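You operate a simulated robot arm through the tools that you are given. There is no shell and no other tool. Be economical: measure what you need, move in short steps, check, and stop when the job is done.

You are at the controls of a simulated two-armed robot. One attempt, no reset.

Task
Set the drying cabinet as its card says and switch it on.
Fine: shut the drawer and set heat and vent before you switch on; the pots stay on their board.

The check looks at the end state, three seconds after you hand in, the way a careful person would. Anything else that was tipped, shoved, dropped, spilled or broken makes it a failure.

Robot
Two 7-joint arms with fingered hands on one trunk, on a base that drives. Base frame: it is fixed to the floor where the robot stands at the start and does not move with it; the origin is under the middle of the robot, x ahead of it, y to its left, z up. Units: m, rad, N and s.
The left shoulder is at the start at [0.07, 0.162, 1.221], the right one opposite. With the tool pointing down near the work surface each hand reaches from about 0.1 to 0.7 m from the robot's upright axis, wherever it stands, measured 20 degrees to its own side. Places, roughly: cabinet switch [0.8, 0.2, 0.9]; damp box latch [0.9, 0.3, 1.1]; drying cabinet [1.1, 0.3, 0.5]; drying cabinet drawer [0.8, 0.1, 0.6]; drying card [1, 0.1, 1]; heat knob [0.8, 0.3, 0.9]; hold button [0.7, 0.4, 0.9]; side shutter [1.1, 0.1, 1.1]; small pot (6x6x8 cm) [0.8, 0.3, 0.6]; turntable [0.5, 0.9, 0.9]; turntable lever [0.5, 0.7, 0.9]; vent slider [0.9, 0.2, 0.9]; zero button [0.7, 0.5, 0.9]. Payload 4 kg a hand.
Tool frame (each hand has its own): the origin (TCP) lies between the finger pads and is the grasp point; the fingertips stand 0.026 m ahead of it; z points along the fingers, y is the line along which they close. Largest opening 0.132 m; the body of the gripper starts 0.073 m behind the TCP. The gripper is a hand of 4 fingers: y runs from the thumb to the fingers, the wrist lies at [0, 0, -0.224] in the tool frame, and closing takes about 1.5 s.
Orientation is that of the tool frame in the base frame, as a unit quaternion [w, x, y, z]. With the fingers straight down and closing along the base's y, the tool's x points along the base's -x, its y along +y and its z along -z.

Tools
- The arms move only by the tool step_arm. It takes "left_moves", "right_moves" or both (then of equal length, played together; a hand with none holds still); each is a list of rows, each a list of 6 numbers: the shift along the tool's x, y, z in m, then the turn, a rotation vector about the tool's x, y, z in rad. In form: [[x, y, z, ax, ay, az], ...]. A call has 1 to 8 rows; each row shifts and turns the commanded pose from where the row before left it, along the tool's axes as they then stand. "left_claw" and "right_claw" are, for a hand that has rows, the opening, from 0 (shut) to 1 (fully open), set as the call begins (left out, the last holds). A row lasts 0.2 s, in which the tool goes at most 0.05 m and 0.15 rad; a call with a longer step from one row to the next is refused whole, and so is a gripper value outside its range. Where a pose cannot be reached the arm comes as near as it can. A force on the tool above 40 N (or 10 N above the force at the start of the call, whichever is more), or a blocked arm, ends the call early, and 0.2 s more pass. Each finger travels about 0.045 m/s and halts on what it meets, pressing with about 25 N; the grip force reading is that of the motor and also rises with nothing between the fingers. The clock runs only during rows and for 0.2 s after the last one: add rows that do not move to give the fingers time. It gives the time, the measured TCP pose, the force on the tool (base axes), the opening and the grip force at its end, in the units of the frame above (readings bear some noise), with the torque about the TCP (base axes, N m) and any sound that the robot's microphone picked up.
- Cameras (640 x 400 px; columns grow to the right, rows downward): "scene" is now at [0.1323, 0.0229, 1.4363]; the picture's right is [0.25, -0.97, 0.00], its down [-0.71, -0.19, -0.68] and it looks along [0.65, 0.17, -0.74] (base axes); focal length 264 px, centre (320, 200). "left" rides on the left gripper at [-0.073, 0.006, -0.094] in its tool frame; the picture's right is [-0.08, -1.00, 0.00], its down [0.78, -0.06, -0.62] and it looks along [0.61, -0.05, 0.79] (tool axes); focal length 230 px, centre (320, 200). "right" rides on the right gripper at [0.073, 0.006, -0.094] in its tool frame; the picture's right is [-0.08, 1.00, 0.00], its down [-0.79, -0.06, -0.62] and it looks along [-0.61, -0.05, 0.79] (tool axes); focal length 230 px, centre (320, 200). There is no depth. A picture from a camera that has moved, and an enlarged one, comes with that camera's place and axes in the base frame and with its lens. The place of the scene camera against the robot may be out by one fixed shift of up to 0.012 m in any direction.
- camera(camera): a new picture of that camera. The clock stands still meanwhile.
- lift_body(by): slides the trunk up (or, below 0, down) by that many m; the arms and the scene camera ride with it, the base frame stays. It gives what a move gives, with no picture.
- base_move(legs): drives the robot by 1 to 6 legs, each [ahead, left, turn to the left] in m, m and rad, along the robot's own axes; the way and the turn of a leg run together, so that a leg with both is an arc; at most 1.5 m and 3.142 rad a leg. The arms and the cameras ride along, it lands a little off, and it stops where it bumps. It gives what a move gives.
- move_fingers(finger1, finger2, finger3, thumb_bend, hand): sets how far each is bent, from 0 (flat) to 100 (curled in); at 30 the hand is open as for a grip, at 70 the pads meet at the TCP. One left out holds its place. A second passes; each finger stops where it meets its share of the squeeze, and holds until it gets a number again. A gripper value or a shape takes the hand back. It gives what a move gives, with no picture; readings hold the bend of each and the force on the fingers (four entries, about 0 where the hand has none), thumb and palm.
- grasp_type(shape, hand): the hand has 4 fingers and takes this shape, open, in about a second: jaw (thumb against the fingers, like two jaws); tri (thumb and two fingers); tip (a fingertip pinch); poke (one finger out to press); point (the index stretched); flat (the hand flat); cup (the hand cupped); fist (a fist). The gripper value then closes the fingers along that shape, each until it touches; the sizes above hold for jaw. It gives what a move gives, with no picture.
- aim_head(pan, tilt): turns the head with the scene camera to pan (to the left, within 1.501 rad either way) and tilt (down, from -0.506 to 1.204), counted from straight ahead of the robot. It gives what a move gives.
- zoom(camera, box): a new picture of the part [left, top, right, bottom] of that camera's present view, enlarged. The clock stands still meanwhile.
- hand_in(): hands the job in; it is judged then, once.

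Work in short steps. Places have to be worked out from the pictures, the camera data and where the tool is seen: move nearer, look again, correct. Check each grasp and each placing, and mend what went wrong. You have 120 turns and 100 pictures in all, those below and enlarged ones among them. Open the grippers and draw the arms clear of the work before you hand the job in, unless the task says otherwise; then end with one line.

The tools are called after "Emit:" by a JSON object that holds its "method" and its "body". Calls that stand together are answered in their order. step_arm: Moves the arms, as the interface text tells. Its arguments: {"type":"object","properties":{"left_moves":{"type":"array","items":{"type":"array","items":{"type":"number"}}},"left_claw":{"type":"number"},"right_moves":{"type":"array","items":{"type":"array","items":{"type":"number"}}},"right_claw":{"type":"number"}},"required":[]} The other tools are called the same way: lift_body (by) slides the trunk up or down; grasp_type (shape, hand) gives the hand a shape; move_fingers (finger1, finger2, finger3, thumb_bend, hand) moves the fingers one by one; base_move (legs) drives the base; aim_head (pan, tilt) turns the head that bears the scene camera; camera (camera) takes a picture; zoom (camera, box) takes an enlarged picture of a part of a camera's view; hand_in () hands the job in.

At the start:

```text
time_s: 0.0
left_tcp_pos: [0.5223, 0.4203, 1.0791]
left_tool_rot: [0.0, 0.0, 1.0, 0.0]
left_contact_force: [-0.5, -0.4, 0.1]
left_ft_torque: [0.01, 0.03, 0.01]
left_finger_gap: 0.1315
left_gripper_force: 0.1
left_shape: jaw
left_bend: [30.0, 30.0, 30.0, 30.0]
left_finger forces: [0.0, 0.0, 0.1, 0.1, 0.0, 0.0]
right_tcp_pos: [0.5451, -0.0676, 1.0359]
right_tool_rot: [0.0, 0.0, 1.0, 0.001]
right_contact_force: [-0.2, -0.1, 1.0]
right_ft_torque: [0.01, -0.01, 0.0]
right_finger_gap: 0.1321
right_gripper_force: 0.0
right_shape: jaw
right_bend: [30.0, 30.0, 30.0, 30.0]
right_finger forces: [0.0, 0.0, 0.1, 0.0, 0.0, 0.0]
trunk travel left (down, up): [-0.7, 0.24]
robot x, y, heading: [-0.0021, -0.001, -0.002]
head pan, tilt: [0.257, 0.829]
```

scene: 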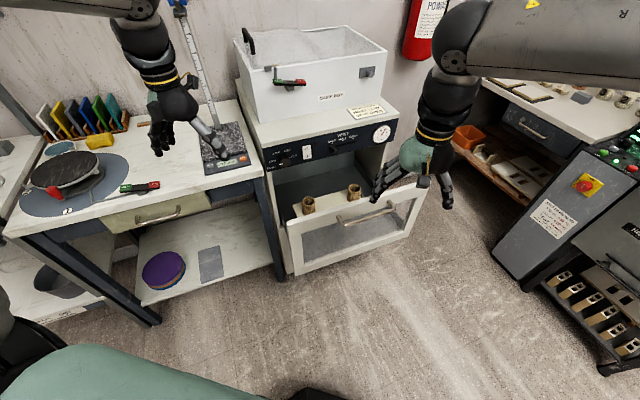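
right: 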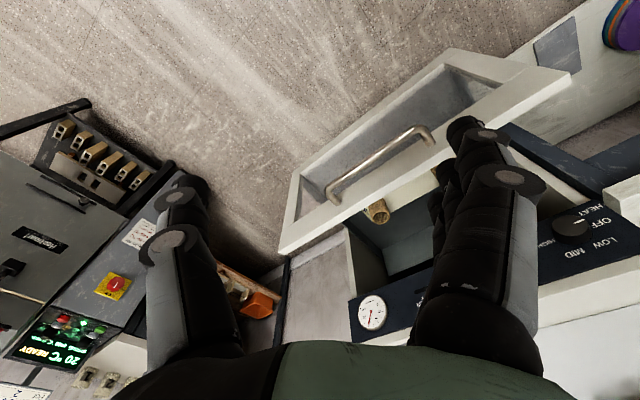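
left: 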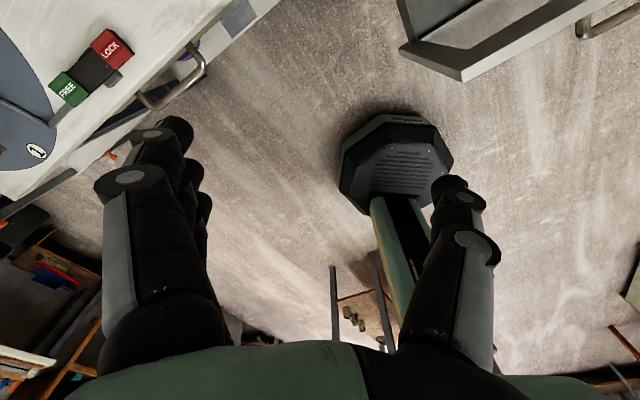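

The cabinet with an open drawer and a card on top are seen. I zoom to read the card and the panel.

Emit:
{"method": "zoom", "body": {"camera": "scene", "box": [340, 95, 390, 126]}}

Emit:
{"method": "zoom", "body": {"camera": "scene", "box": [250, 90, 410, 190]}}

```text
12.80 times, centred on (365, 110) of scene
camera zoom: at [0.1323, 0.0229, 1.4363], right [0.25, -0.97, 0.0], down [-0.71, -0.19, -0.68], along [0.65, 0.17, -0.74], focal length 3381 px, centre (-256, 1346)
```

zoom: 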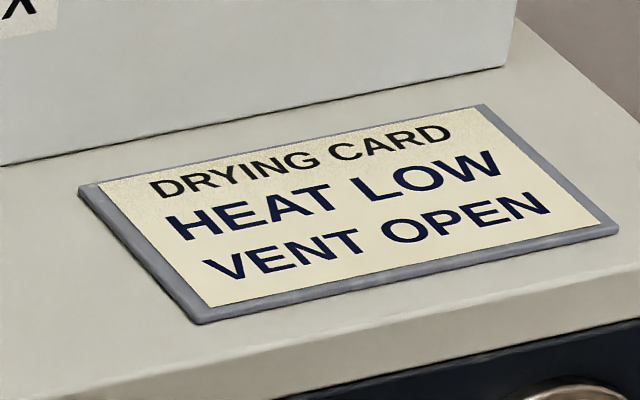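

```text
4.00 times, centred on (330, 140) of scene
camera zoom: at [0.1323, 0.0229, 1.4363], right [0.25, -0.97, 0.0], down [-0.71, -0.19, -0.68], along [0.65, 0.17, -0.74], focal length 1057 px, centre (280, 440)
```

zoom: 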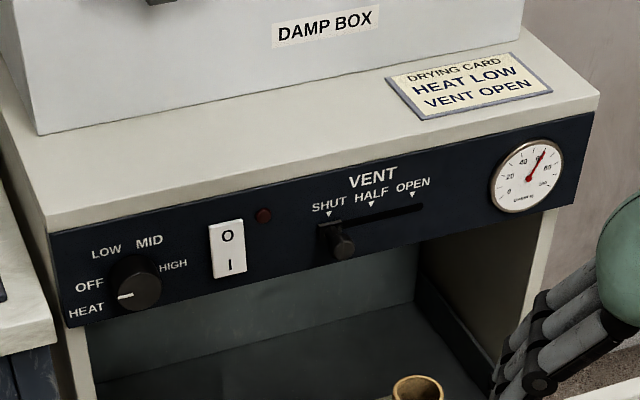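

Card: HEAT LOW, VENT OPEN. I look closer at the knob/slider and at the drawer.

Emit:
{"method": "zoom", "body": {"camera": "scene", "box": [260, 130, 324, 170]}}

Emit:
{"method": "zoom", "body": {"camera": "scene", "box": [260, 150, 452, 270]}}

Emit:
{"method": "zoom", "body": {"camera": "right", "box": [240, 40, 640, 290]}}

```text
10.00 times, centred on (292, 150) of scene
camera zoom: at [0.1323, 0.0229, 1.4363], right [0.25, -0.97, 0.0], down [-0.71, -0.19, -0.68], along [0.65, 0.17, -0.74], focal length 2641 px, centre (600, 700)
```

zoom: 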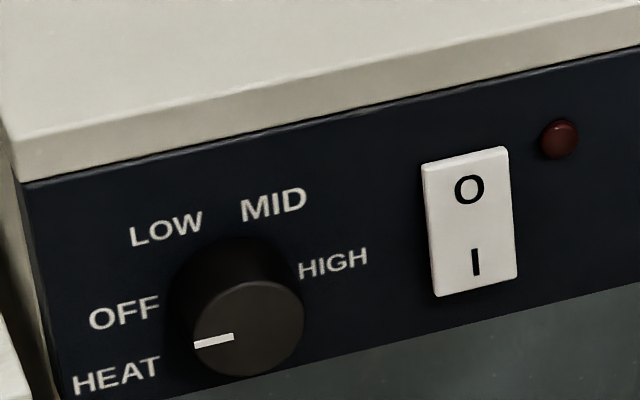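

```text
3.33 times, centred on (356, 210) of scene
camera zoom: at [0.1323, 0.0229, 1.4363], right [0.25, -0.97, 0.0], down [-0.71, -0.19, -0.68], along [0.65, 0.17, -0.74], focal length 880 px, centre (200, 167)
```

zoom: 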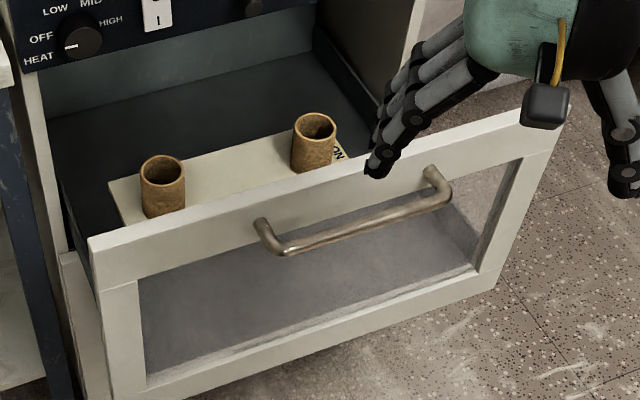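

```text
1.60 times, centred on (440, 165) of right
camera zoom: at [0.4714, -0.0614, 1.1296], right [0.08, 1.0, 0.0], down [0.79, -0.06, 0.62], along [0.61, -0.05, -0.79], focal length 368 px, centre (128, 256)
```

zoom: 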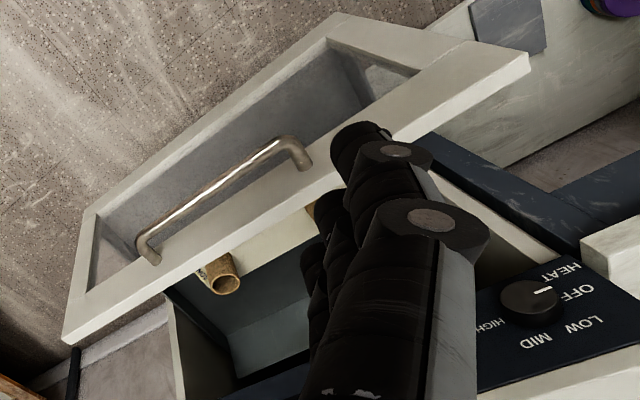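

The cabinet is yawed by about 0.6 rad to the left; the card wants LOW and OPEN, knob is at OFF and slider at SHUT. I back off a little and line the robot up square with the cabinet.

Emit:
{"method": "base_move", "body": {"legs": [[-0.1, -0.1, 0], [0, 0, 0.6], [0, -0.17, 0]]}}

Emit:
{"method": "aim_head", "body": {"pan": 0.0, "tilt": 0.7}}

Emit:
{"method": "camera", "body": {"camera": "scene"}}

```text
time_s: 4.0
left_tcp_pos: [0.1866, 0.4049, 1.0782]
left_tool_rot: [0.0, -0.298, 0.955, -0.001]
left_contact_force: [-0.6, 0.4, -0.1]
left_ft_torque: [0.0, 0.01, 0.0]
left_finger_gap: 0.1321
left_gripper_force: 0.0
left_shape: jaw
left_bend: [30.0, 30.0, 30.0, 30.0]
left_finger forces: [0.1, 0.1, 0.1, 0.0, 0.0, 0.0]
right_tcp_pos: [0.482, 0.0177, 1.0354]
right_tool_rot: [-0.001, -0.298, 0.954, -0.001]
right_contact_force: [0.9, 0.0, -0.3]
right_ft_torque: [-0.03, -0.02, 0.03]
right_finger_gap: 0.1316
right_gripper_force: 0.0
right_shape: jaw
right_bend: [30.0, 30.0, 30.0, 30.0]
right_finger forces: [0.1, 0.0, 0.0, 0.0, 0.1, 0.0]
trunk travel left (down, up): [-0.7, 0.24]
robot x, y, heading: [-0.0052, -0.2394, 0.609]
head pan, tilt: [0.257, 0.829]
```

```text
time_s: 4.8
left_tcp_pos: [0.1873, 0.4036, 1.0786]
left_tool_rot: [0.0, -0.299, 0.954, 0.0]
left_contact_force: [0.8, 0.0, -0.9]
left_ft_torque: [0.01, -0.03, 0.01]
left_finger_gap: 0.1315
left_gripper_force: 0.1
left_shape: jaw
left_bend: [30.0, 30.0, 30.0, 30.0]
left_finger forces: [0.0, 0.0, 0.0, 0.0, 0.0, 0.0]
right_tcp_pos: [0.4846, 0.0149, 1.0364]
right_tool_rot: [-0.001, -0.299, 0.954, 0.0]
right_contact_force: [0.4, -0.1, -0.4]
right_ft_torque: [-0.01, 0.0, -0.03]
right_finger_gap: 0.132
right_gripper_force: 0.0
right_shape: jaw
right_bend: [30.0, 30.0, 30.0, 30.0]
right_finger forces: [0.1, 0.0, 0.0, 0.1, 0.1, 0.1]
trunk travel left (down, up): [-0.7, 0.24]
robot x, y, heading: [-0.0018, -0.24, 0.604]
head pan, tilt: [0.0, 0.7]
```

```text
91 pictures are left
camera scene: at [0.1137, -0.1599, 1.4469], right [0.57, -0.82, 0.0], down [-0.53, -0.37, -0.76], along [0.63, 0.44, -0.64], focal length 264 px, centre (320, 200)
```

scene: 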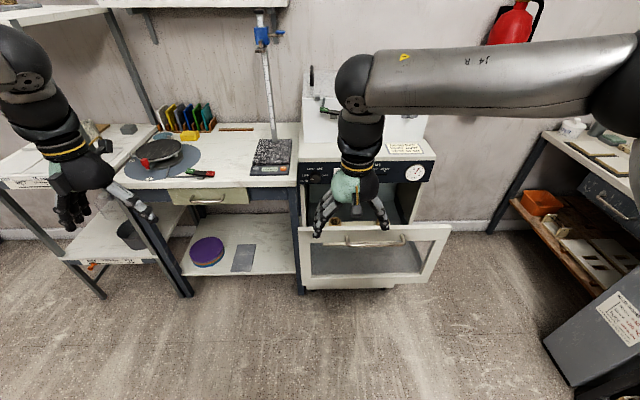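

The robot is now square to the cabinet. By triangulation the drawer front's top edge is at z≈0.83, about 0.2 m out of the panel plane. I turn the right hand to point forwards.

Emit:
{"method": "step_arm", "body": {"right_moves": [[0, 0, 0, 0, -0.15, 0], [0, 0, 0, 0, -0.15, 0], [0, 0, 0, 0, -0.15, 0], [0, 0, 0, 0, -0.15, 0], [0, 0, 0, 0, -0.15, 0], [0, 0, 0, 0, -0.15, 0], [0, 0, 0, 0, -0.15, 0], [0, 0, 0, 0, -0.15, 0]]}}

Emit:
{"method": "step_arm", "body": {"right_moves": [[0, 0, 0, 0, -0.15, 0], [0, 0, 0, 0, -0.15, 0], [0, 0, 0, 0, -0.07, 0], [0, 0, 0, 0, 0, 0]]}}

Emit:
{"method": "lift_body", "body": {"by": -0.2}}

Emit:
{"method": "camera", "body": {"camera": "scene"}}

Emit:
{"method": "camera", "body": {"camera": "right"}}

```text
time_s: 6.6
left_tcp_pos: [0.1846, 0.4065, 1.0781]
left_tool_rot: [0.001, -0.3, 0.954, -0.003]
left_contact_force: [-0.1, 0.9, 0.6]
left_ft_torque: [-0.02, -0.01, -0.01]
left_finger_gap: 0.1316
left_gripper_force: 0.1
left_shape: jaw
left_bend: [30.0, 30.0, 30.0, 30.0]
left_finger forces: [0.0, 0.0, 0.1, 0.0, 0.0, 0.1]
right_tcp_pos: [0.4811, 0.0169, 1.0371]
right_tool_rot: [0.54, -0.248, 0.787, 0.167]
right_contact_force: [-0.8, 0.1, 1.1]
right_ft_torque: [-0.02, -0.04, -0.05]
right_finger_gap: 0.1318
right_gripper_force: 0.1
right_shape: jaw
right_bend: [30.0, 30.0, 30.0, 30.0]
right_finger forces: [0.0, 0.1, 0.0, 0.0, 0.0, 0.1]
trunk travel left (down, up): [-0.7, 0.24]
robot x, y, heading: [-0.0038, -0.2396, 0.609]
head pan, tilt: [0.0, 0.7]
```

```text
time_s: 7.6
left_tcp_pos: [0.1881, 0.4042, 1.0793]
left_tool_rot: [0.0, -0.298, 0.955, -0.001]
left_contact_force: [-0.1, 0.7, -0.3]
left_ft_torque: [-0.01, -0.02, -0.03]
left_finger_gap: 0.1322
left_gripper_force: 0.1
left_shape: jaw
left_bend: [30.0, 30.0, 30.0, 30.0]
left_finger forces: [0.1, 0.1, 0.1, 0.1, 0.0, 0.0]
right_tcp_pos: [0.5018, 0.0146, 1.0454]
right_tool_rot: [0.573, -0.216, 0.77, 0.181]
right_contact_force: [-0.5, -0.7, 0.6]
right_ft_torque: [-0.02, 0.0, 0.01]
right_finger_gap: 0.1322
right_gripper_force: 0.1
right_shape: jaw
right_bend: [30.0, 30.0, 30.0, 30.0]
right_finger forces: [0.0, 0.0, 0.1, 0.1, 0.1, 0.1]
right hand out of reach, approached as far as the arm can: row 1, 2, 3
trunk travel left (down, up): [-0.7, 0.24]
robot x, y, heading: [-0.0042, -0.2377, 0.601]
head pan, tilt: [0.0, 0.7]
```

```text
time_s: 9.8
left_tcp_pos: [0.1885, 0.4042, 0.8795]
left_tool_rot: [0.0, -0.297, 0.955, -0.001]
left_contact_force: [0.4, 0.6, -0.8]
left_ft_torque: [-0.03, -0.01, 0.0]
left_finger_gap: 0.1316
left_gripper_force: 0.1
left_shape: jaw
left_bend: [30.0, 30.0, 30.0, 30.0]
left_finger forces: [0.0, 0.0, 0.0, 0.0, 0.1, 0.0]
right_tcp_pos: [0.501, 0.0133, 0.8422]
right_tool_rot: [0.571, -0.219, 0.77, 0.181]
right_contact_force: [0.8, 0.5, -0.6]
right_ft_torque: [-0.02, -0.01, 0.0]
right_finger_gap: 0.1318
right_gripper_force: 0.0
right_shape: jaw
right_bend: [30.0, 30.0, 30.0, 30.0]
right_finger forces: [0.0, 0.0, 0.0, 0.1, 0.0, 0.0]
trunk travel left (down, up): [-0.5, 0.44]
robot x, y, heading: [-0.0033, -0.2426, 0.603]
head pan, tilt: [0.0, 0.7]
```

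```text
90 pictures are left
camera scene: at [0.1131, -0.1593, 1.247], right [0.57, -0.82, 0.0], down [-0.53, -0.37, -0.76], along [0.63, 0.43, -0.64], focal length 264 px, centre (320, 200)
```

scene: 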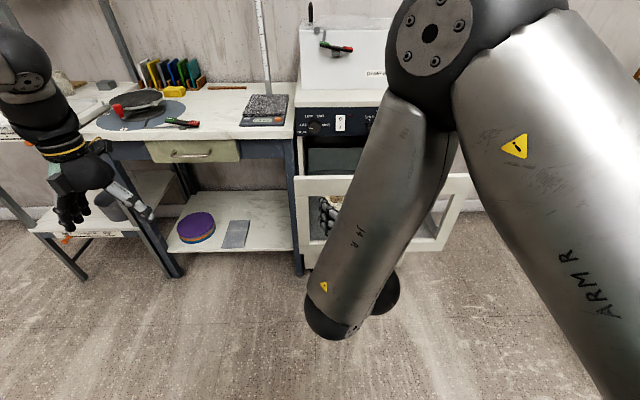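

```text
89 pictures are left
camera right: at [0.4043, -0.0403, 0.7996], right [-0.52, 0.85, 0.1], down [-0.26, -0.27, 0.92], along [0.81, 0.45, 0.37], focal length 230 px, centre (320, 200)
```

right: 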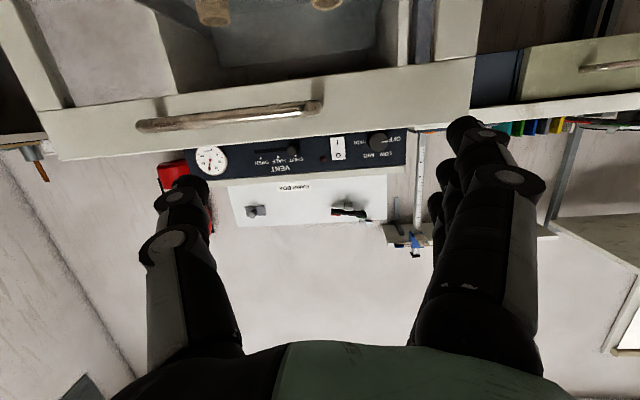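

Handle bar estimated at n≈0.535 (out from the robot), t≈0.36, z≈0.80. I form a fist, move right to the handle's centre line and level the hand.

Emit:
{"method": "grasp_type", "body": {"hand": "right", "shape": "fist"}}

Emit:
{"method": "step_arm", "body": {"right_moves": [[0, -0.045, 0, 0, -0.1, 0], [0, -0.043, 0, 0, -0.1, 0], [0.01, 0, 0, 0, -0.08, 0], [0, 0, 0, 0, 0, 0]]}}

Emit:
{"method": "camera", "body": {"camera": "right"}}

```text
time_s: 10.7
left_tcp_pos: [0.1881, 0.4042, 0.8798]
left_tool_rot: [0.001, -0.298, 0.954, -0.001]
left_contact_force: [0.9, 0.3, 0.4]
left_ft_torque: [-0.01, 0.0, -0.02]
left_finger_gap: 0.1316
left_gripper_force: 0.0
left_shape: jaw
left_bend: [30.0, 30.0, 30.0, 30.0]
left_finger forces: [0.1, 0.0, 0.1, 0.0, 0.0, 0.1]
right_tcp_pos: [0.5014, 0.0138, 0.8432]
right_tool_rot: [0.572, -0.218, 0.77, 0.18]
right_contact_force: [-0.3, -0.6, -0.3]
right_ft_torque: [0.04, 0.0, -0.05]
right_finger_gap: 0.0
right_gripper_force: 0.1
right_shape: fist
right_bend: [100.0, 100.0, 99.0, 54.0]
right_finger forces: [0.1, 0.1, 0.0, 0.0, 0.0, 0.0]
trunk travel left (down, up): [-0.5, 0.44]
robot x, y, heading: [-0.0042, -0.238, 0.608]
head pan, tilt: [0.0, 0.7]
```

```text
time_s: 11.3
left_tcp_pos: [0.1871, 0.4043, 0.8802]
left_tool_rot: [0.0, -0.298, 0.955, -0.001]
left_contact_force: [0.7, 0.1, 0.0]
left_ft_torque: [-0.03, 0.02, -0.02]
left_finger_gap: 0.1318
left_gripper_force: 0.1
left_shape: jaw
left_bend: [30.0, 30.0, 30.0, 30.0]
left_finger forces: [0.1, 0.0, 0.0, 0.1, 0.0, 0.1]
right_tcp_pos: [0.5194, -0.0288, 0.8526]
right_tool_rot: [0.571, -0.205, 0.775, 0.18]
right_contact_force: [0.0, 0.5, 0.1]
right_ft_torque: [-0.03, 0.01, 0.0]
right_finger_gap: 0.0
right_gripper_force: 0.0
right_shape: fist
right_bend: [100.0, 100.0, 98.0, 54.0]
right_finger forces: [0.0, 0.0, 0.0, 0.1, 0.0, 0.0]
right hand out of reach, approached as far as the arm can: row 1, 2, 3
trunk travel left (down, up): [-0.5, 0.44]
robot x, y, heading: [-0.0024, -0.2402, 0.603]
head pan, tilt: [0.0, 0.7]
stopped in row 3 (right hand): the arm was blocked; the commanded pose is now the measured one
```

```text
88 pictures are left
camera right: at [0.4203, -0.0795, 0.8097], right [-0.5, 0.86, 0.12], down [-0.26, -0.28, 0.92], along [0.83, 0.43, 0.36], focal length 230 px, centre (320, 200)
```

right: 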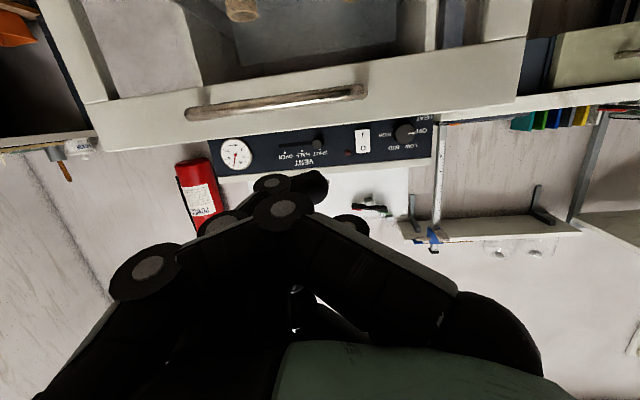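

The arm is too folded here. I drive back 0.2 m and a little right so the arm can extend, then straighten the hand while reaching out.

Emit:
{"method": "base_move", "body": {"legs": [[-0.2, -0.05, 0]]}}

Emit:
{"method": "step_arm", "body": {"right_moves": [[0, 0, 0.05, 0, 0, 0], [0, 0, 0.05, 0, 0, 0], [0, 0, 0.05, 0, -0.1, 0], [0.0, 0, 0, 0, -0.1, 0], [0, 0, 0, 0, -0.08, 0], [0, 0, 0, 0, 0, 0]]}}

Emit:
{"method": "camera", "body": {"camera": "right"}}

Emit:
{"method": "camera", "body": {"camera": "scene"}}

```text
time_s: 13.0
left_tcp_pos: [0.0545, 0.249, 0.8795]
left_tool_rot: [0.0, -0.298, 0.955, 0.0]
left_contact_force: [-0.1, 0.3, 0.0]
left_ft_torque: [0.03, 0.0, 0.0]
left_finger_gap: 0.1318
left_gripper_force: 0.1
left_shape: jaw
left_bend: [30.0, 30.0, 30.0, 30.0]
left_finger forces: [0.0, 0.0, 0.0, 0.1, 0.0, 0.1]
right_tcp_pos: [0.3842, -0.1832, 0.8546]
right_tool_rot: [0.571, -0.204, 0.775, 0.18]
right_contact_force: [-0.6, 0.2, -0.2]
right_ft_torque: [0.01, -0.02, -0.01]
right_finger_gap: 0.0
right_gripper_force: 0.0
right_shape: fist
right_bend: [100.0, 100.0, 98.0, 54.0]
right_finger forces: [0.0, 0.0, 0.0, 0.1, 0.0, 0.0]
trunk travel left (down, up): [-0.5, 0.44]
robot x, y, heading: [-0.1394, -0.3895, 0.601]
head pan, tilt: [0.0, 0.7]
```

```text
time_s: 14.4
left_tcp_pos: [0.0546, 0.2488, 0.88]
left_tool_rot: [0.0, -0.297, 0.955, -0.001]
left_contact_force: [0.0, 0.0, -0.4]
left_ft_torque: [-0.01, -0.01, 0.0]
left_finger_gap: 0.1318
left_gripper_force: 0.0
left_shape: jaw
left_bend: [30.0, 30.0, 30.0, 30.0]
left_finger forces: [0.0, 0.0, 0.1, 0.0, 0.0, 0.0]
right_tcp_pos: [0.5064, -0.1087, 0.8126]
right_tool_rot: [0.675, -0.176, 0.686, 0.206]
right_contact_force: [0.7, -0.3, -0.2]
right_ft_torque: [-0.03, 0.0, -0.05]
right_finger_gap: 0.0001
right_gripper_force: 0.1
right_shape: fist
right_bend: [99.0, 100.0, 98.0, 54.0]
right_finger forces: [0.0, 0.0, 0.0, 0.0, 0.0, 0.1]
trunk travel left (down, up): [-0.5, 0.44]
robot x, y, heading: [-0.1392, -0.3986, 0.603]
head pan, tilt: [0.0, 0.7]
```

```text
87 pictures are left
camera right: at [0.4217, -0.149, 0.7407], right [-0.52, 0.85, 0.12], down [-0.47, -0.4, 0.78], along [0.71, 0.35, 0.61], focal length 230 px, centre (320, 200)
```

right: 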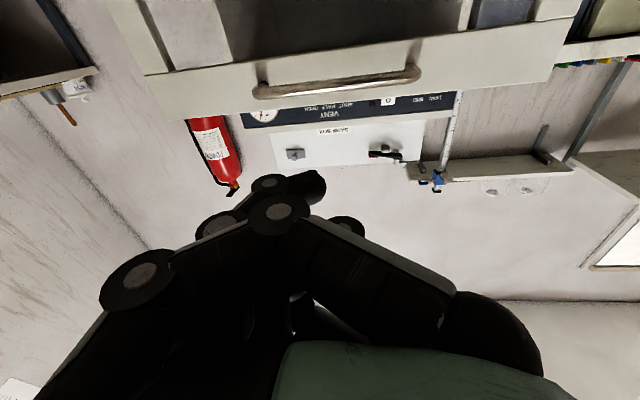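

```text
86 pictures are left
camera scene: at [-0.0215, -0.3136, 1.247], right [0.57, -0.82, 0.0], down [-0.53, -0.37, -0.77], along [0.63, 0.43, -0.64], focal length 264 px, centre (320, 200)
```

scene: 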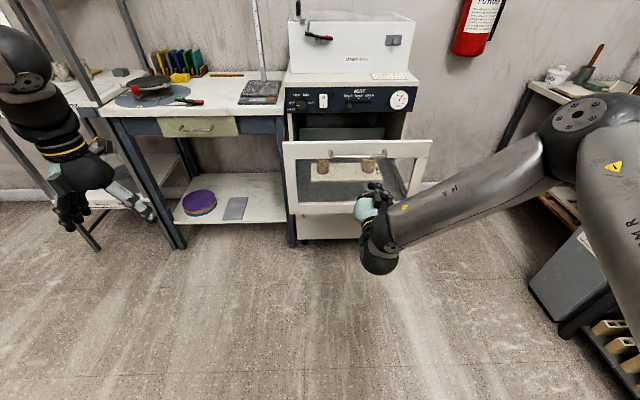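

Arm is well posed; hand is at n≈0.356, t≈0.376, z≈0.81, aligned with the handle's middle. I advance to touch it.

Emit:
{"method": "step_arm", "body": {"right_moves": [[0.012, 0.01, 0.03, 0, 0, 0.0], [0, 0, 0.03, 0, 0, 0], [0, 0, 0.03, 0, 0, 0], [0, 0, 0.03, 0, 0, 0], [0, 0, 0.02, 0, 0, 0], [0, 0, 0.02, 0, 0, 0], [0, 0, 0.02, 0, 0, 0]]}}

Emit:
{"method": "camera", "body": {"camera": "scene"}}

Emit:
{"method": "camera", "body": {"camera": "right"}}

```text
time_s: 16.0
left_tcp_pos: [0.0559, 0.2494, 0.8787]
left_tool_rot: [-0.001, -0.297, 0.955, -0.002]
left_contact_force: [0.4, -0.3, -0.3]
left_ft_torque: [0.01, -0.01, 0.0]
left_finger_gap: 0.1318
left_gripper_force: 0.1
left_shape: jaw
left_bend: [30.0, 30.0, 30.0, 30.0]
left_finger forces: [0.0, 0.1, 0.0, 0.1, 0.0, 0.0]
right_tcp_pos: [0.6551, -0.0031, 0.7991]
right_tool_rot: [0.674, -0.177, 0.687, 0.205]
right_contact_force: [-0.5, -0.4, 0.7]
right_ft_torque: [0.02, 0.0, -0.01]
right_finger_gap: 0.0
right_gripper_force: 0.1
right_shape: fist
right_bend: [99.0, 100.0, 98.0, 54.0]
right_finger forces: [0.1, 0.0, 0.0, 0.0, 0.1, 0.0]
trunk travel left (down, up): [-0.5, 0.44]
robot x, y, heading: [-0.1401, -0.3952, 0.606]
head pan, tilt: [0.0, 0.7]
```

```text
85 pictures are left
camera scene: at [-0.0206, -0.3128, 1.2468], right [0.57, -0.82, 0.0], down [-0.53, -0.37, -0.76], along [0.63, 0.43, -0.64], focal length 264 px, centre (320, 200)
```

scene: 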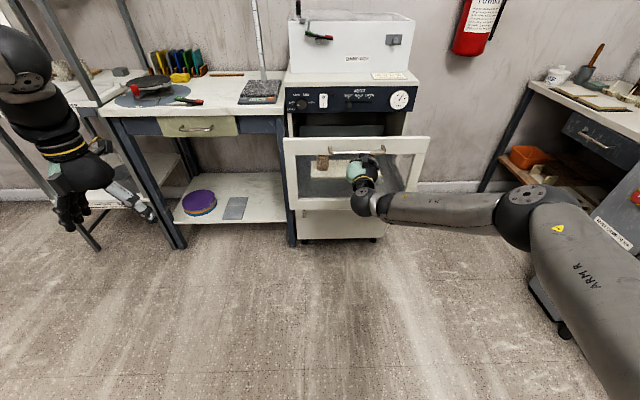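

```text
84 pictures are left
camera right: at [0.5696, -0.0442, 0.7272], right [-0.52, 0.85, 0.12], down [-0.47, -0.4, 0.79], along [0.71, 0.35, 0.61], focal length 230 px, centre (320, 200)
```

right: 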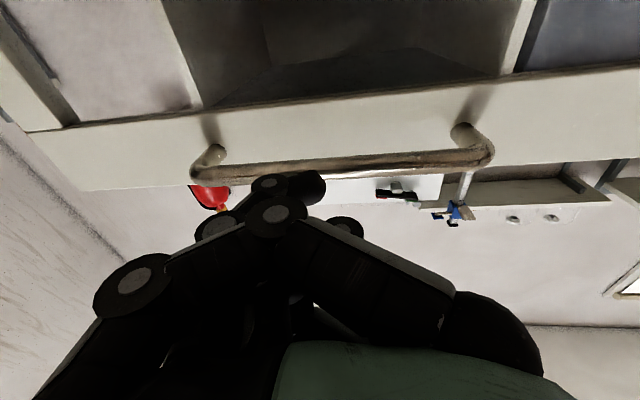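

Fist appears at the bar. I continue forward slowly, watching force.

Emit:
{"method": "step_arm", "body": {"right_moves": [[0, 0, 0.015, 0, 0, 0], [0, 0, 0.015, 0, 0, 0], [0, 0, 0.015, 0, 0, 0], [0, 0, 0.015, 0, 0, 0], [0, 0, 0.015, 0, 0, 0]]}}

Emit:
{"method": "camera", "body": {"camera": "scene"}}

```text
time_s: 17.2
left_tcp_pos: [0.0544, 0.2501, 0.8794]
left_tool_rot: [0.0, -0.297, 0.955, -0.001]
left_contact_force: [0.3, 0.3, 1.2]
left_ft_torque: [-0.05, -0.04, 0.02]
left_finger_gap: 0.1317
left_gripper_force: 0.1
left_shape: jaw
left_bend: [30.0, 30.0, 30.0, 30.0]
left_finger forces: [0.0, 0.1, 0.0, 0.0, 0.0, 0.0]
right_tcp_pos: [0.7187, 0.0349, 0.7986]
right_tool_rot: [0.674, -0.177, 0.687, 0.206]
right_contact_force: [-0.1, -0.6, -0.6]
right_ft_torque: [0.0, -0.03, 0.04]
right_finger_gap: 0.0
right_gripper_force: 0.0
right_shape: fist
right_bend: [99.0, 100.0, 98.0, 54.0]
right_finger forces: [0.1, 0.1, 0.1, 0.1, 0.0, 0.1]
trunk travel left (down, up): [-0.5, 0.44]
robot x, y, heading: [-0.1435, -0.3956, 0.6]
head pan, tilt: [0.0, 0.7]
```

```text
83 pictures are left
camera scene: at [-0.0214, -0.3125, 1.2469], right [0.57, -0.82, 0.0], down [-0.53, -0.37, -0.76], along [0.63, 0.43, -0.64], focal length 264 px, centre (320, 200)
```

scene: 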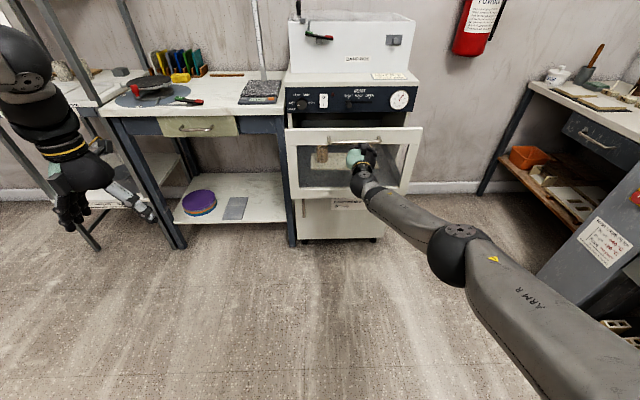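

The drawer is sliding in with low force. A label has appeared under the drawer; I zoom in on it and on the pots.

Emit:
{"method": "zoom", "body": {"camera": "scene", "box": [280, 70, 440, 220]}}

Emit:
{"method": "zoom", "body": {"camera": "scene", "box": [324, 190, 374, 221]}}

```text
2.67 times, centred on (360, 145) of scene
camera zoom: at [-0.0214, -0.3125, 1.2469], right [0.57, -0.82, 0.0], down [-0.53, -0.37, -0.76], along [0.63, 0.43, -0.64], focal length 704 px, centre (213, 347)
```

zoom: 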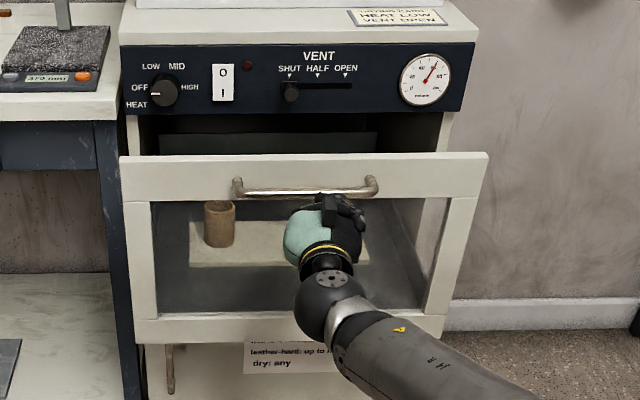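

```text
12.80 times, centred on (349, 206) of scene
camera zoom: at [-0.0214, -0.3125, 1.2469], right [0.57, -0.82, 0.0], down [-0.53, -0.37, -0.76], along [0.63, 0.43, -0.64], focal length 3381 px, centre (-51, 130)
```

zoom: 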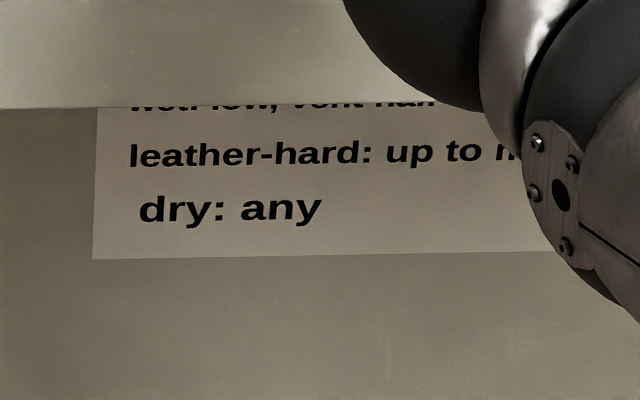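

A sheet below lists rules by clay state, and the board carried some text near the right pot. I pull the hand back to read both before shutting.

Emit:
{"method": "step_arm", "body": {"right_moves": [[0, 0, -0.05, 0, 0, 0], [0, -0.03, -0.05, 0, 0, 0], [0, -0.05, -0.05, 0, 0, 0], [0, -0.05, 0, 0, 0, 0], [0, -0.05, 0, 0, 0, 0]]}}

Emit:
{"method": "zoom", "body": {"camera": "scene", "box": [280, 110, 440, 230]}}

```text
refused: row 2 steps farther than a row can; nothing moved
```

```text
3.33 times, centred on (360, 170) of scene
camera zoom: at [-0.0214, -0.3125, 1.2469], right [0.57, -0.82, 0.0], down [-0.53, -0.37, -0.76], along [0.63, 0.43, -0.64], focal length 880 px, centre (187, 300)
```

zoom: 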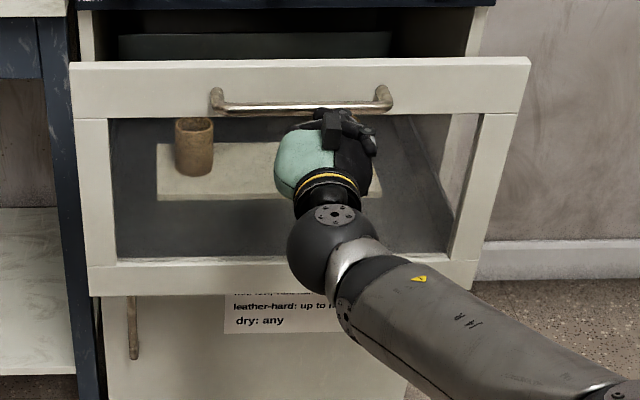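

The combined step was too long; I withdraw in smaller steps.

Emit:
{"method": "step_arm", "body": {"right_moves": [[0, 0, -0.045, 0, 0, 0], [0, -0.02, -0.045, 0, 0, 0], [0, -0.035, -0.03, 0, 0, 0], [0, -0.045, 0, 0, 0, 0], [0, -0.045, 0, 0, 0, 0]]}}

Emit:
{"method": "zoom", "body": {"camera": "scene", "box": [280, 110, 440, 230]}}

Emit:
{"method": "zoom", "body": {"camera": "scene", "box": [324, 140, 404, 190]}}

```text
time_s: 18.4
left_tcp_pos: [0.0555, 0.2486, 0.8795]
left_tool_rot: [0.0, -0.297, 0.955, 0.0]
left_contact_force: [0.5, 0.9, -0.1]
left_ft_torque: [0.03, 0.01, 0.01]
left_finger_gap: 0.1317
left_gripper_force: 0.0
left_shape: jaw
left_bend: [30.0, 30.0, 30.0, 30.0]
left_finger forces: [0.0, 0.1, 0.0, 0.0, 0.1, 0.0]
right_tcp_pos: [0.6914, -0.1533, 0.7948]
right_tool_rot: [0.674, -0.176, 0.687, 0.207]
right_contact_force: [0.3, -1.0, -1.1]
right_ft_torque: [0.02, 0.0, 0.0]
right_finger_gap: 0.0
right_gripper_force: 0.1
right_shape: fist
right_bend: [99.0, 100.0, 98.0, 54.0]
right_finger forces: [0.0, 0.0, 0.0, 0.0, 0.0, 0.0]
trunk travel left (down, up): [-0.5, 0.44]
robot x, y, heading: [-0.1341, -0.3931, 0.601]
head pan, tilt: [0.0, 0.7]
```

```text
3.33 times, centred on (360, 170) of scene
camera zoom: at [-0.021, -0.3147, 1.247], right [0.57, -0.82, 0.0], down [-0.53, -0.36, -0.77], along [0.63, 0.43, -0.64], focal length 880 px, centre (187, 300)
```

zoom: 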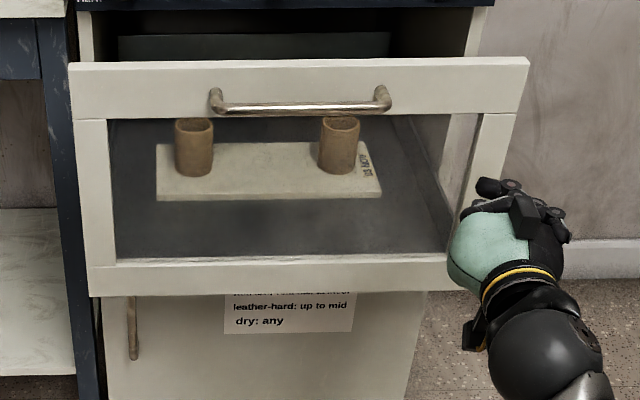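

```text
8.00 times, centred on (364, 165) of scene
camera zoom: at [-0.021, -0.3147, 1.247], right [0.57, -0.82, 0.0], down [-0.53, -0.36, -0.77], along [0.63, 0.43, -0.64], focal length 2113 px, centre (-32, 480)
```

zoom: 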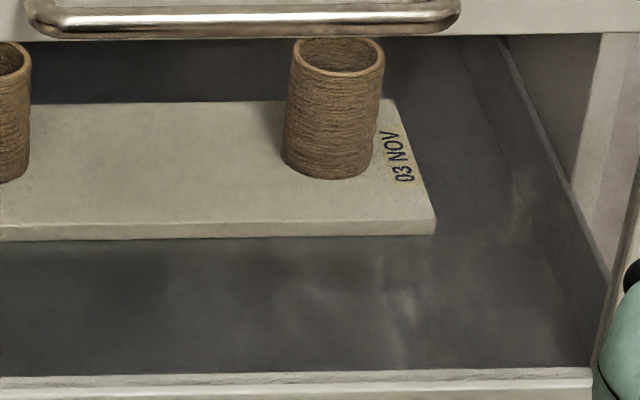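

The board carries only a date ("03 NOV"), so the card stands. I return to the handle.

Emit:
{"method": "step_arm", "body": {"right_moves": [[0, 0.045, 0, 0, 0, 0], [0, 0.045, 0, 0, 0, 0], [0, 0.045, 0, 0, 0, 0], [0, 0.015, 0.03, 0, 0, 0], [0, 0, 0.045, 0, 0, 0], [0, 0, 0.035, 0, 0, 0], [0, 0, 0.015, 0, 0, 0]]}}

Emit:
{"method": "step_arm", "body": {"right_moves": [[0, 0, 0.015, 0, 0, 0], [0, 0, 0.015, 0, 0, 0], [0, 0, 0.015, 0, 0, 0], [0, 0, 0.015, 0, 0, 0], [0, 0, 0.015, 0, 0, 0]]}}

Emit:
{"method": "zoom", "body": {"camera": "scene", "box": [270, 70, 450, 220]}}

```text
time_s: 20.0
left_tcp_pos: [0.0544, 0.248, 0.8794]
left_tool_rot: [0.001, -0.298, 0.955, -0.001]
left_contact_force: [0.5, 0.0, 0.0]
left_ft_torque: [-0.02, -0.03, 0.01]
left_finger_gap: 0.1318
left_gripper_force: 0.2
left_shape: jaw
left_bend: [30.0, 30.0, 30.0, 30.0]
left_finger forces: [0.1, 0.1, 0.0, 0.0, 0.1, 0.0]
right_tcp_pos: [0.7251, 0.035, 0.8076]
right_tool_rot: [0.675, -0.179, 0.686, 0.203]
right_contact_force: [-0.4, -0.6, 1.3]
right_ft_torque: [0.01, -0.01, 0.02]
right_finger_gap: 0.0
right_gripper_force: 0.0
right_shape: fist
right_bend: [98.0, 100.0, 98.0, 55.0]
right_finger forces: [0.1, 0.0, 0.0, 0.1, 1.6, 0.0]
right hand out of reach, approached as far as the arm can: row 7
trunk travel left (down, up): [-0.5, 0.44]
robot x, y, heading: [-0.1429, -0.3909, 0.603]
head pan, tilt: [0.0, 0.7]
```

```text
time_s: 21.2
left_tcp_pos: [0.0542, 0.249, 0.8789]
left_tool_rot: [0.0, -0.297, 0.955, -0.001]
left_contact_force: [0.9, -0.4, 0.0]
left_ft_torque: [0.01, 0.02, -0.03]
left_finger_gap: 0.1318
left_gripper_force: 0.0
left_shape: jaw
left_bend: [30.0, 30.0, 30.0, 30.0]
left_finger forces: [0.0, 0.1, 0.0, 0.1, 0.0, 0.0]
right_tcp_pos: [0.7306, 0.0339, 0.8085]
right_tool_rot: [0.674, -0.176, 0.687, 0.206]
right_contact_force: [-0.6, 0.5, 0.4]
right_ft_torque: [0.01, 0.01, 0.03]
right_finger_gap: 0.0
right_gripper_force: 0.0
right_shape: fist
right_bend: [98.0, 100.0, 98.0, 54.0]
right_finger forces: [0.0, 0.0, 0.0, 0.0, 1.1, 0.1]
right hand out of reach, approached as far as the arm can: row 1, 2, 3, 4, 5
trunk travel left (down, up): [-0.5, 0.44]
robot x, y, heading: [-0.1389, -0.3972, 0.6]
head pan, tilt: [0.0, 0.7]
```

```text
2.67 times, centred on (360, 145) of scene
camera zoom: at [-0.0215, -0.3133, 1.2469], right [0.57, -0.82, 0.0], down [-0.53, -0.37, -0.76], along [0.63, 0.43, -0.64], focal length 704 px, centre (213, 347)
```

zoom: 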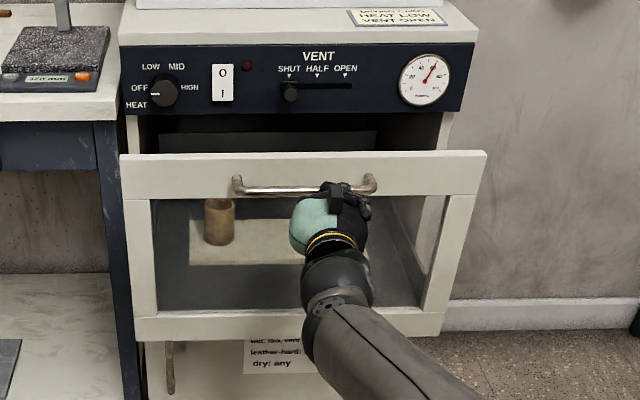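

The arm is at full reach, so I drive the base forward gently to go on pushing.

Emit:
{"method": "base_move", "body": {"legs": [[0.03, 0, 0], [0.03, 0, 0]]}}

Emit:
{"method": "zoom", "body": {"camera": "scene", "box": [270, 70, 450, 220]}}

```text
time_s: 22.4
left_tcp_pos: [0.101, 0.2821, 0.8804]
left_tool_rot: [0.002, -0.298, 0.955, 0.0]
left_contact_force: [0.4, 0.0, 0.4]
left_ft_torque: [-0.03, 0.05, 0.04]
left_finger_gap: 0.1319
left_gripper_force: 0.0
left_shape: jaw
left_bend: [30.0, 30.0, 30.0, 30.0]
left_finger forces: [0.0, 0.0, 0.0, 0.1, 0.0, 0.0]
right_tcp_pos: [0.7785, 0.0676, 0.814]
right_tool_rot: [0.676, -0.175, 0.685, 0.207]
right_contact_force: [0.0, -0.9, 20.4]
right_ft_torque: [-0.41, -0.34, -0.01]
right_finger_gap: 0.0002
right_gripper_force: 0.1
right_shape: fist
right_bend: [98.0, 100.0, 98.0, 55.0]
right_finger forces: [0.0, 0.0, 0.1, 0.0, 20.2, 0.0]
trunk travel left (down, up): [-0.5, 0.44]
robot x, y, heading: [-0.0898, -0.3541, 0.596]
head pan, tilt: [0.0, 0.7]
```

```text
2.67 times, centred on (360, 145) of scene
camera zoom: at [0.0251, -0.281, 1.2474], right [0.57, -0.82, 0.0], down [-0.53, -0.36, -0.77], along [0.63, 0.43, -0.64], focal length 704 px, centre (213, 347)
```

zoom: 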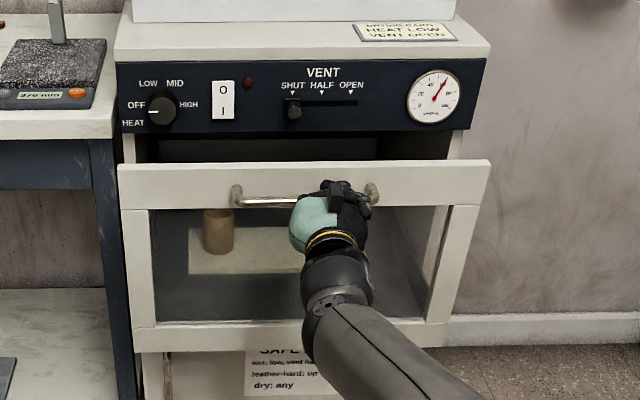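

The thumb is riding on the bar (20 N upward). I back off, lower the fist a bit and look.

Emit:
{"method": "step_arm", "body": {"right_moves": [[0, 0, -0.03, 0, 0, 0], [0, 0, -0.03, 0, 0, 0], [0.0, 0, -0.03, 0, 0, 0], [0, 0, 0, 0, 0, 0]]}}

Emit:
{"method": "camera", "body": {"camera": "right"}}

Emit:
{"method": "zoom", "body": {"camera": "scene", "box": [270, 70, 450, 220]}}

```text
time_s: 23.4
left_tcp_pos: [0.1029, 0.283, 0.8799]
left_tool_rot: [0.0, -0.297, 0.955, 0.0]
left_contact_force: [0.2, 0.2, 0.1]
left_ft_torque: [-0.02, -0.05, 0.05]
left_finger_gap: 0.132
left_gripper_force: 0.0
left_shape: jaw
left_bend: [30.0, 30.0, 30.0, 30.0]
left_finger forces: [0.0, 0.0, 0.0, 0.0, 0.1, 0.0]
right_tcp_pos: [0.7791, 0.0673, 0.814]
right_tool_rot: [0.677, -0.175, 0.684, 0.208]
right_contact_force: [1.4, 1.0, 11.8]
right_ft_torque: [-0.21, -0.16, 0.06]
right_finger_gap: 0.0
right_gripper_force: 0.1
right_shape: fist
right_bend: [98.0, 100.0, 98.0, 54.0]
right_finger forces: [0.1, 0.0, 0.0, 0.0, 11.3, 0.1]
right hand out of reach, approached as far as the arm can: row 1, 2, 3
trunk travel left (down, up): [-0.5, 0.44]
robot x, y, heading: [-0.0877, -0.3591, 0.599]
head pan, tilt: [0.0, 0.7]
```

```text
75 pictures are left
camera right: at [0.6944, 0.0269, 0.7415], right [-0.52, 0.85, 0.12], down [-0.48, -0.41, 0.78], along [0.71, 0.35, 0.61], focal length 230 px, centre (320, 200)
```

right: 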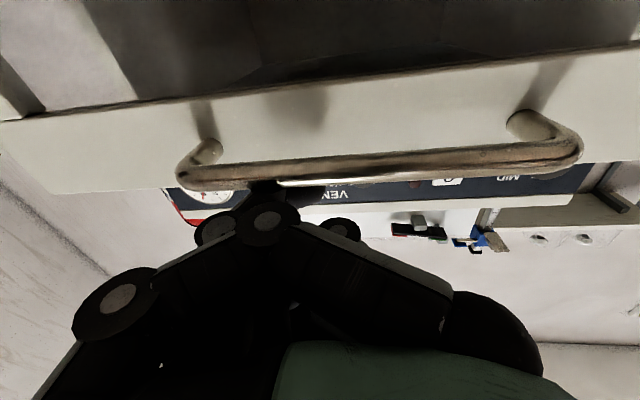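

```text
2.67 times, centred on (360, 145) of scene
camera zoom: at [0.0261, -0.2802, 1.2472], right [0.57, -0.82, 0.0], down [-0.53, -0.36, -0.77], along [0.63, 0.43, -0.64], focal length 704 px, centre (213, 347)
```

zoom: 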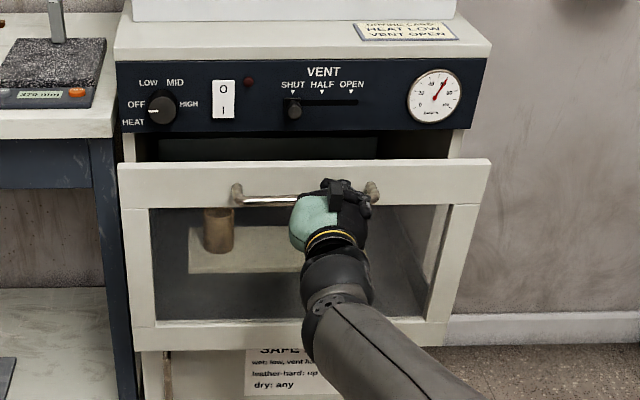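

The command had run ahead of the arm, so that only cancelled out. I lift the fist clear of the bar, then retreat.

Emit:
{"method": "step_arm", "body": {"right_moves": [[-0.02, 0, 0, 0, 0, 0], [-0.02, 0, 0, 0, 0, 0], [0, 0, -0.03, 0, 0, 0], [0, 0, -0.03, 0, 0, 0], [0.0, 0, -0.03, 0, 0, 0], [0, 0, 0, 0, 0, 0]]}}

Emit:
{"method": "camera", "body": {"camera": "right"}}

Emit:
{"method": "zoom", "body": {"camera": "scene", "box": [270, 70, 450, 220]}}

```text
time_s: 24.8
left_tcp_pos: [0.104, 0.2836, 0.8791]
left_tool_rot: [0.0, -0.297, 0.955, -0.001]
left_contact_force: [-0.7, 1.0, 1.0]
left_ft_torque: [0.01, -0.02, 0.03]
left_finger_gap: 0.1319
left_gripper_force: 0.1
left_shape: jaw
left_bend: [30.0, 30.0, 30.0, 30.0]
left_finger forces: [0.1, 0.0, 0.0, 0.1, 0.1, 0.1]
right_tcp_pos: [0.7058, 0.0204, 0.8489]
right_tool_rot: [0.676, -0.177, 0.686, 0.206]
right_contact_force: [0.5, 0.3, -0.4]
right_ft_torque: [0.03, -0.02, 0.0]
right_finger_gap: 0.0
right_gripper_force: 0.0
right_shape: fist
right_bend: [98.0, 100.0, 98.0, 54.0]
right_finger forces: [0.0, 0.1, 0.1, 0.1, 0.0, 0.1]
trunk travel left (down, up): [-0.5, 0.44]
robot x, y, heading: [-0.0882, -0.3604, 0.6]
head pan, tilt: [0.0, 0.7]
```

```text
73 pictures are left
camera right: at [0.6211, -0.0201, 0.7776], right [-0.52, 0.85, 0.12], down [-0.47, -0.4, 0.78], along [0.71, 0.35, 0.61], focal length 230 px, centre (320, 200)
```

right: 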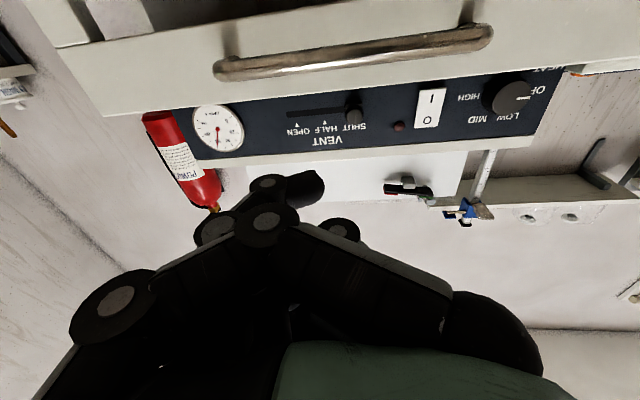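

```text
2.67 times, centred on (360, 145) of scene
camera zoom: at [0.0279, -0.2791, 1.2469], right [0.57, -0.82, 0.0], down [-0.53, -0.37, -0.76], along [0.63, 0.43, -0.64], focal length 704 px, centre (213, 347)
```

zoom: 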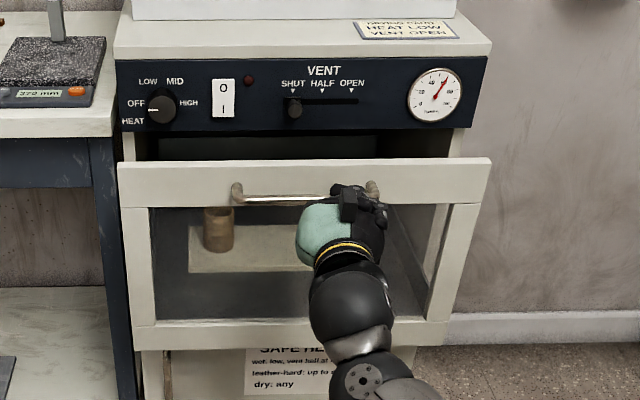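

Free again; bar now at n≈0.69, z≈0.80. The first push at hand height 0.797 went well, so I return to that height and close up to the bar.

Emit:
{"method": "step_arm", "body": {"right_moves": [[0.03, 0, 0, 0, 0, 0], [0.024, 0.01, 0, 0, 0, 0], [0, 0, 0.03, 0, 0, 0], [0, 0, 0.02, 0, 0, 0], [0, 0, 0.01, 0, 0, 0], [0, 0, 0, 0, 0, 0]]}}

Emit:
{"method": "camera", "body": {"camera": "right"}}

```text
time_s: 26.2
left_tcp_pos: [0.1031, 0.2822, 0.8788]
left_tool_rot: [0.0, -0.297, 0.955, -0.001]
left_contact_force: [-0.1, -0.3, 0.2]
left_ft_torque: [0.0, 0.01, 0.03]
left_finger_gap: 0.1316
left_gripper_force: 0.0
left_shape: jaw
left_bend: [30.0, 30.0, 30.0, 30.0]
left_finger forces: [0.0, 0.1, 0.0, 0.0, 0.0, 0.0]
right_tcp_pos: [0.7486, 0.0635, 0.798]
right_tool_rot: [0.675, -0.177, 0.685, 0.208]
right_contact_force: [0.2, -0.7, -0.2]
right_ft_torque: [-0.01, 0.0, 0.02]
right_finger_gap: 0.0
right_gripper_force: 0.1
right_shape: fist
right_bend: [98.0, 100.0, 98.0, 54.0]
right_finger forces: [0.1, 0.0, 0.1, 0.1, 0.1, 0.0]
trunk travel left (down, up): [-0.5, 0.44]
robot x, y, heading: [-0.0905, -0.3582, 0.603]
head pan, tilt: [0.0, 0.7]
```

```text
71 pictures are left
camera right: at [0.665, 0.0215, 0.7256], right [-0.52, 0.85, 0.12], down [-0.47, -0.4, 0.78], along [0.71, 0.35, 0.61], focal length 230 px, centre (320, 200)
```

right: 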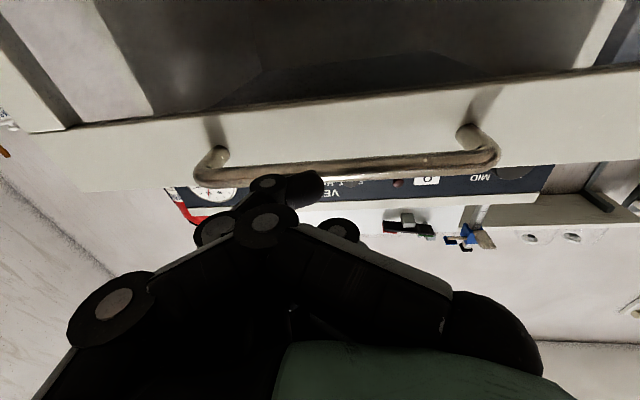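

Contact near. I lower a further centimetre and push with the base in small legs.

Emit:
{"method": "step_arm", "body": {"right_moves": [[0.008, 0, 0, 0, 0, 0], [0, 0, 0.015, 0, 0, 0], [0, 0, 0.015, 0, 0, 0]]}}

Emit:
{"method": "base_move", "body": {"legs": [[0.03, 0, 0]]}}

Emit:
{"method": "zoom", "body": {"camera": "scene", "box": [270, 70, 450, 220]}}

```text
time_s: 27.0
left_tcp_pos: [0.104, 0.2826, 0.8803]
left_tool_rot: [-0.001, -0.297, 0.955, -0.001]
left_contact_force: [-0.3, -0.5, 1.1]
left_ft_torque: [0.02, 0.03, 0.0]
left_finger_gap: 0.1319
left_gripper_force: 0.1
left_shape: jaw
left_bend: [30.0, 30.0, 30.0, 30.0]
left_finger forces: [0.0, 0.0, 0.1, 0.0, 0.0, 0.1]
right_tcp_pos: [0.7627, 0.0709, 0.7867]
right_tool_rot: [0.675, -0.176, 0.686, 0.207]
right_contact_force: [-0.4, -1.4, -5.8]
right_ft_torque: [-0.06, 0.14, 0.0]
right_finger_gap: 0.0
right_gripper_force: 0.0
right_shape: fist
right_bend: [98.0, 100.0, 98.0, 54.0]
right_finger forces: [0.0, 0.0, 0.0, 0.0, 5.7, 0.0]
right hand out of reach, approached as far as the arm can: row 3
trunk travel left (down, up): [-0.5, 0.44]
robot x, y, heading: [-0.0897, -0.3569, 0.602]
head pan, tilt: [0.0, 0.7]
```

```text
time_s: 27.9
left_tcp_pos: [0.1286, 0.2998, 0.8785]
left_tool_rot: [-0.001, -0.297, 0.955, -0.001]
left_contact_force: [0.5, 0.0, 0.3]
left_ft_torque: [-0.04, 0.0, 0.02]
left_finger_gap: 0.1317
left_gripper_force: 0.1
left_shape: jaw
left_bend: [30.0, 30.0, 30.0, 30.0]
left_finger forces: [0.0, 0.0, 0.1, 0.0, 0.0, 0.0]
right_tcp_pos: [0.7868, 0.0877, 0.7878]
right_tool_rot: [0.676, -0.176, 0.685, 0.206]
right_contact_force: [0.1, -0.3, -0.4]
right_ft_torque: [0.04, -0.01, 0.01]
right_finger_gap: 0.0
right_gripper_force: 0.1
right_shape: fist
right_bend: [98.0, 100.0, 98.0, 54.0]
right_finger forces: [0.0, 0.1, 0.1, 0.0, 0.0, 0.1]
trunk travel left (down, up): [-0.5, 0.44]
robot x, y, heading: [-0.0657, -0.3421, 0.606]
head pan, tilt: [0.0, 0.7]
```

```text
2.67 times, centred on (360, 145) of scene
camera zoom: at [0.053, -0.2624, 1.247], right [0.57, -0.82, 0.0], down [-0.53, -0.37, -0.76], along [0.63, 0.43, -0.64], focal length 704 px, centre (213, 347)
```

zoom: 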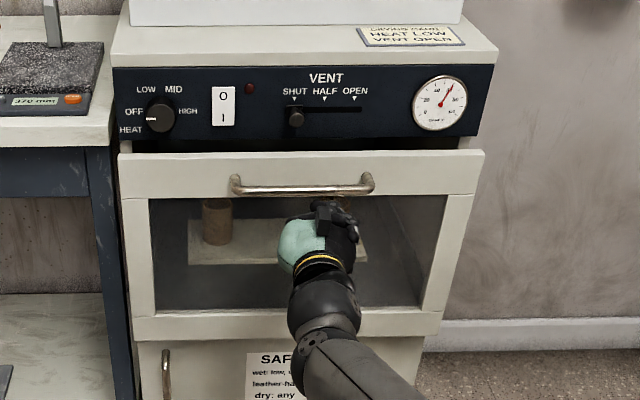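

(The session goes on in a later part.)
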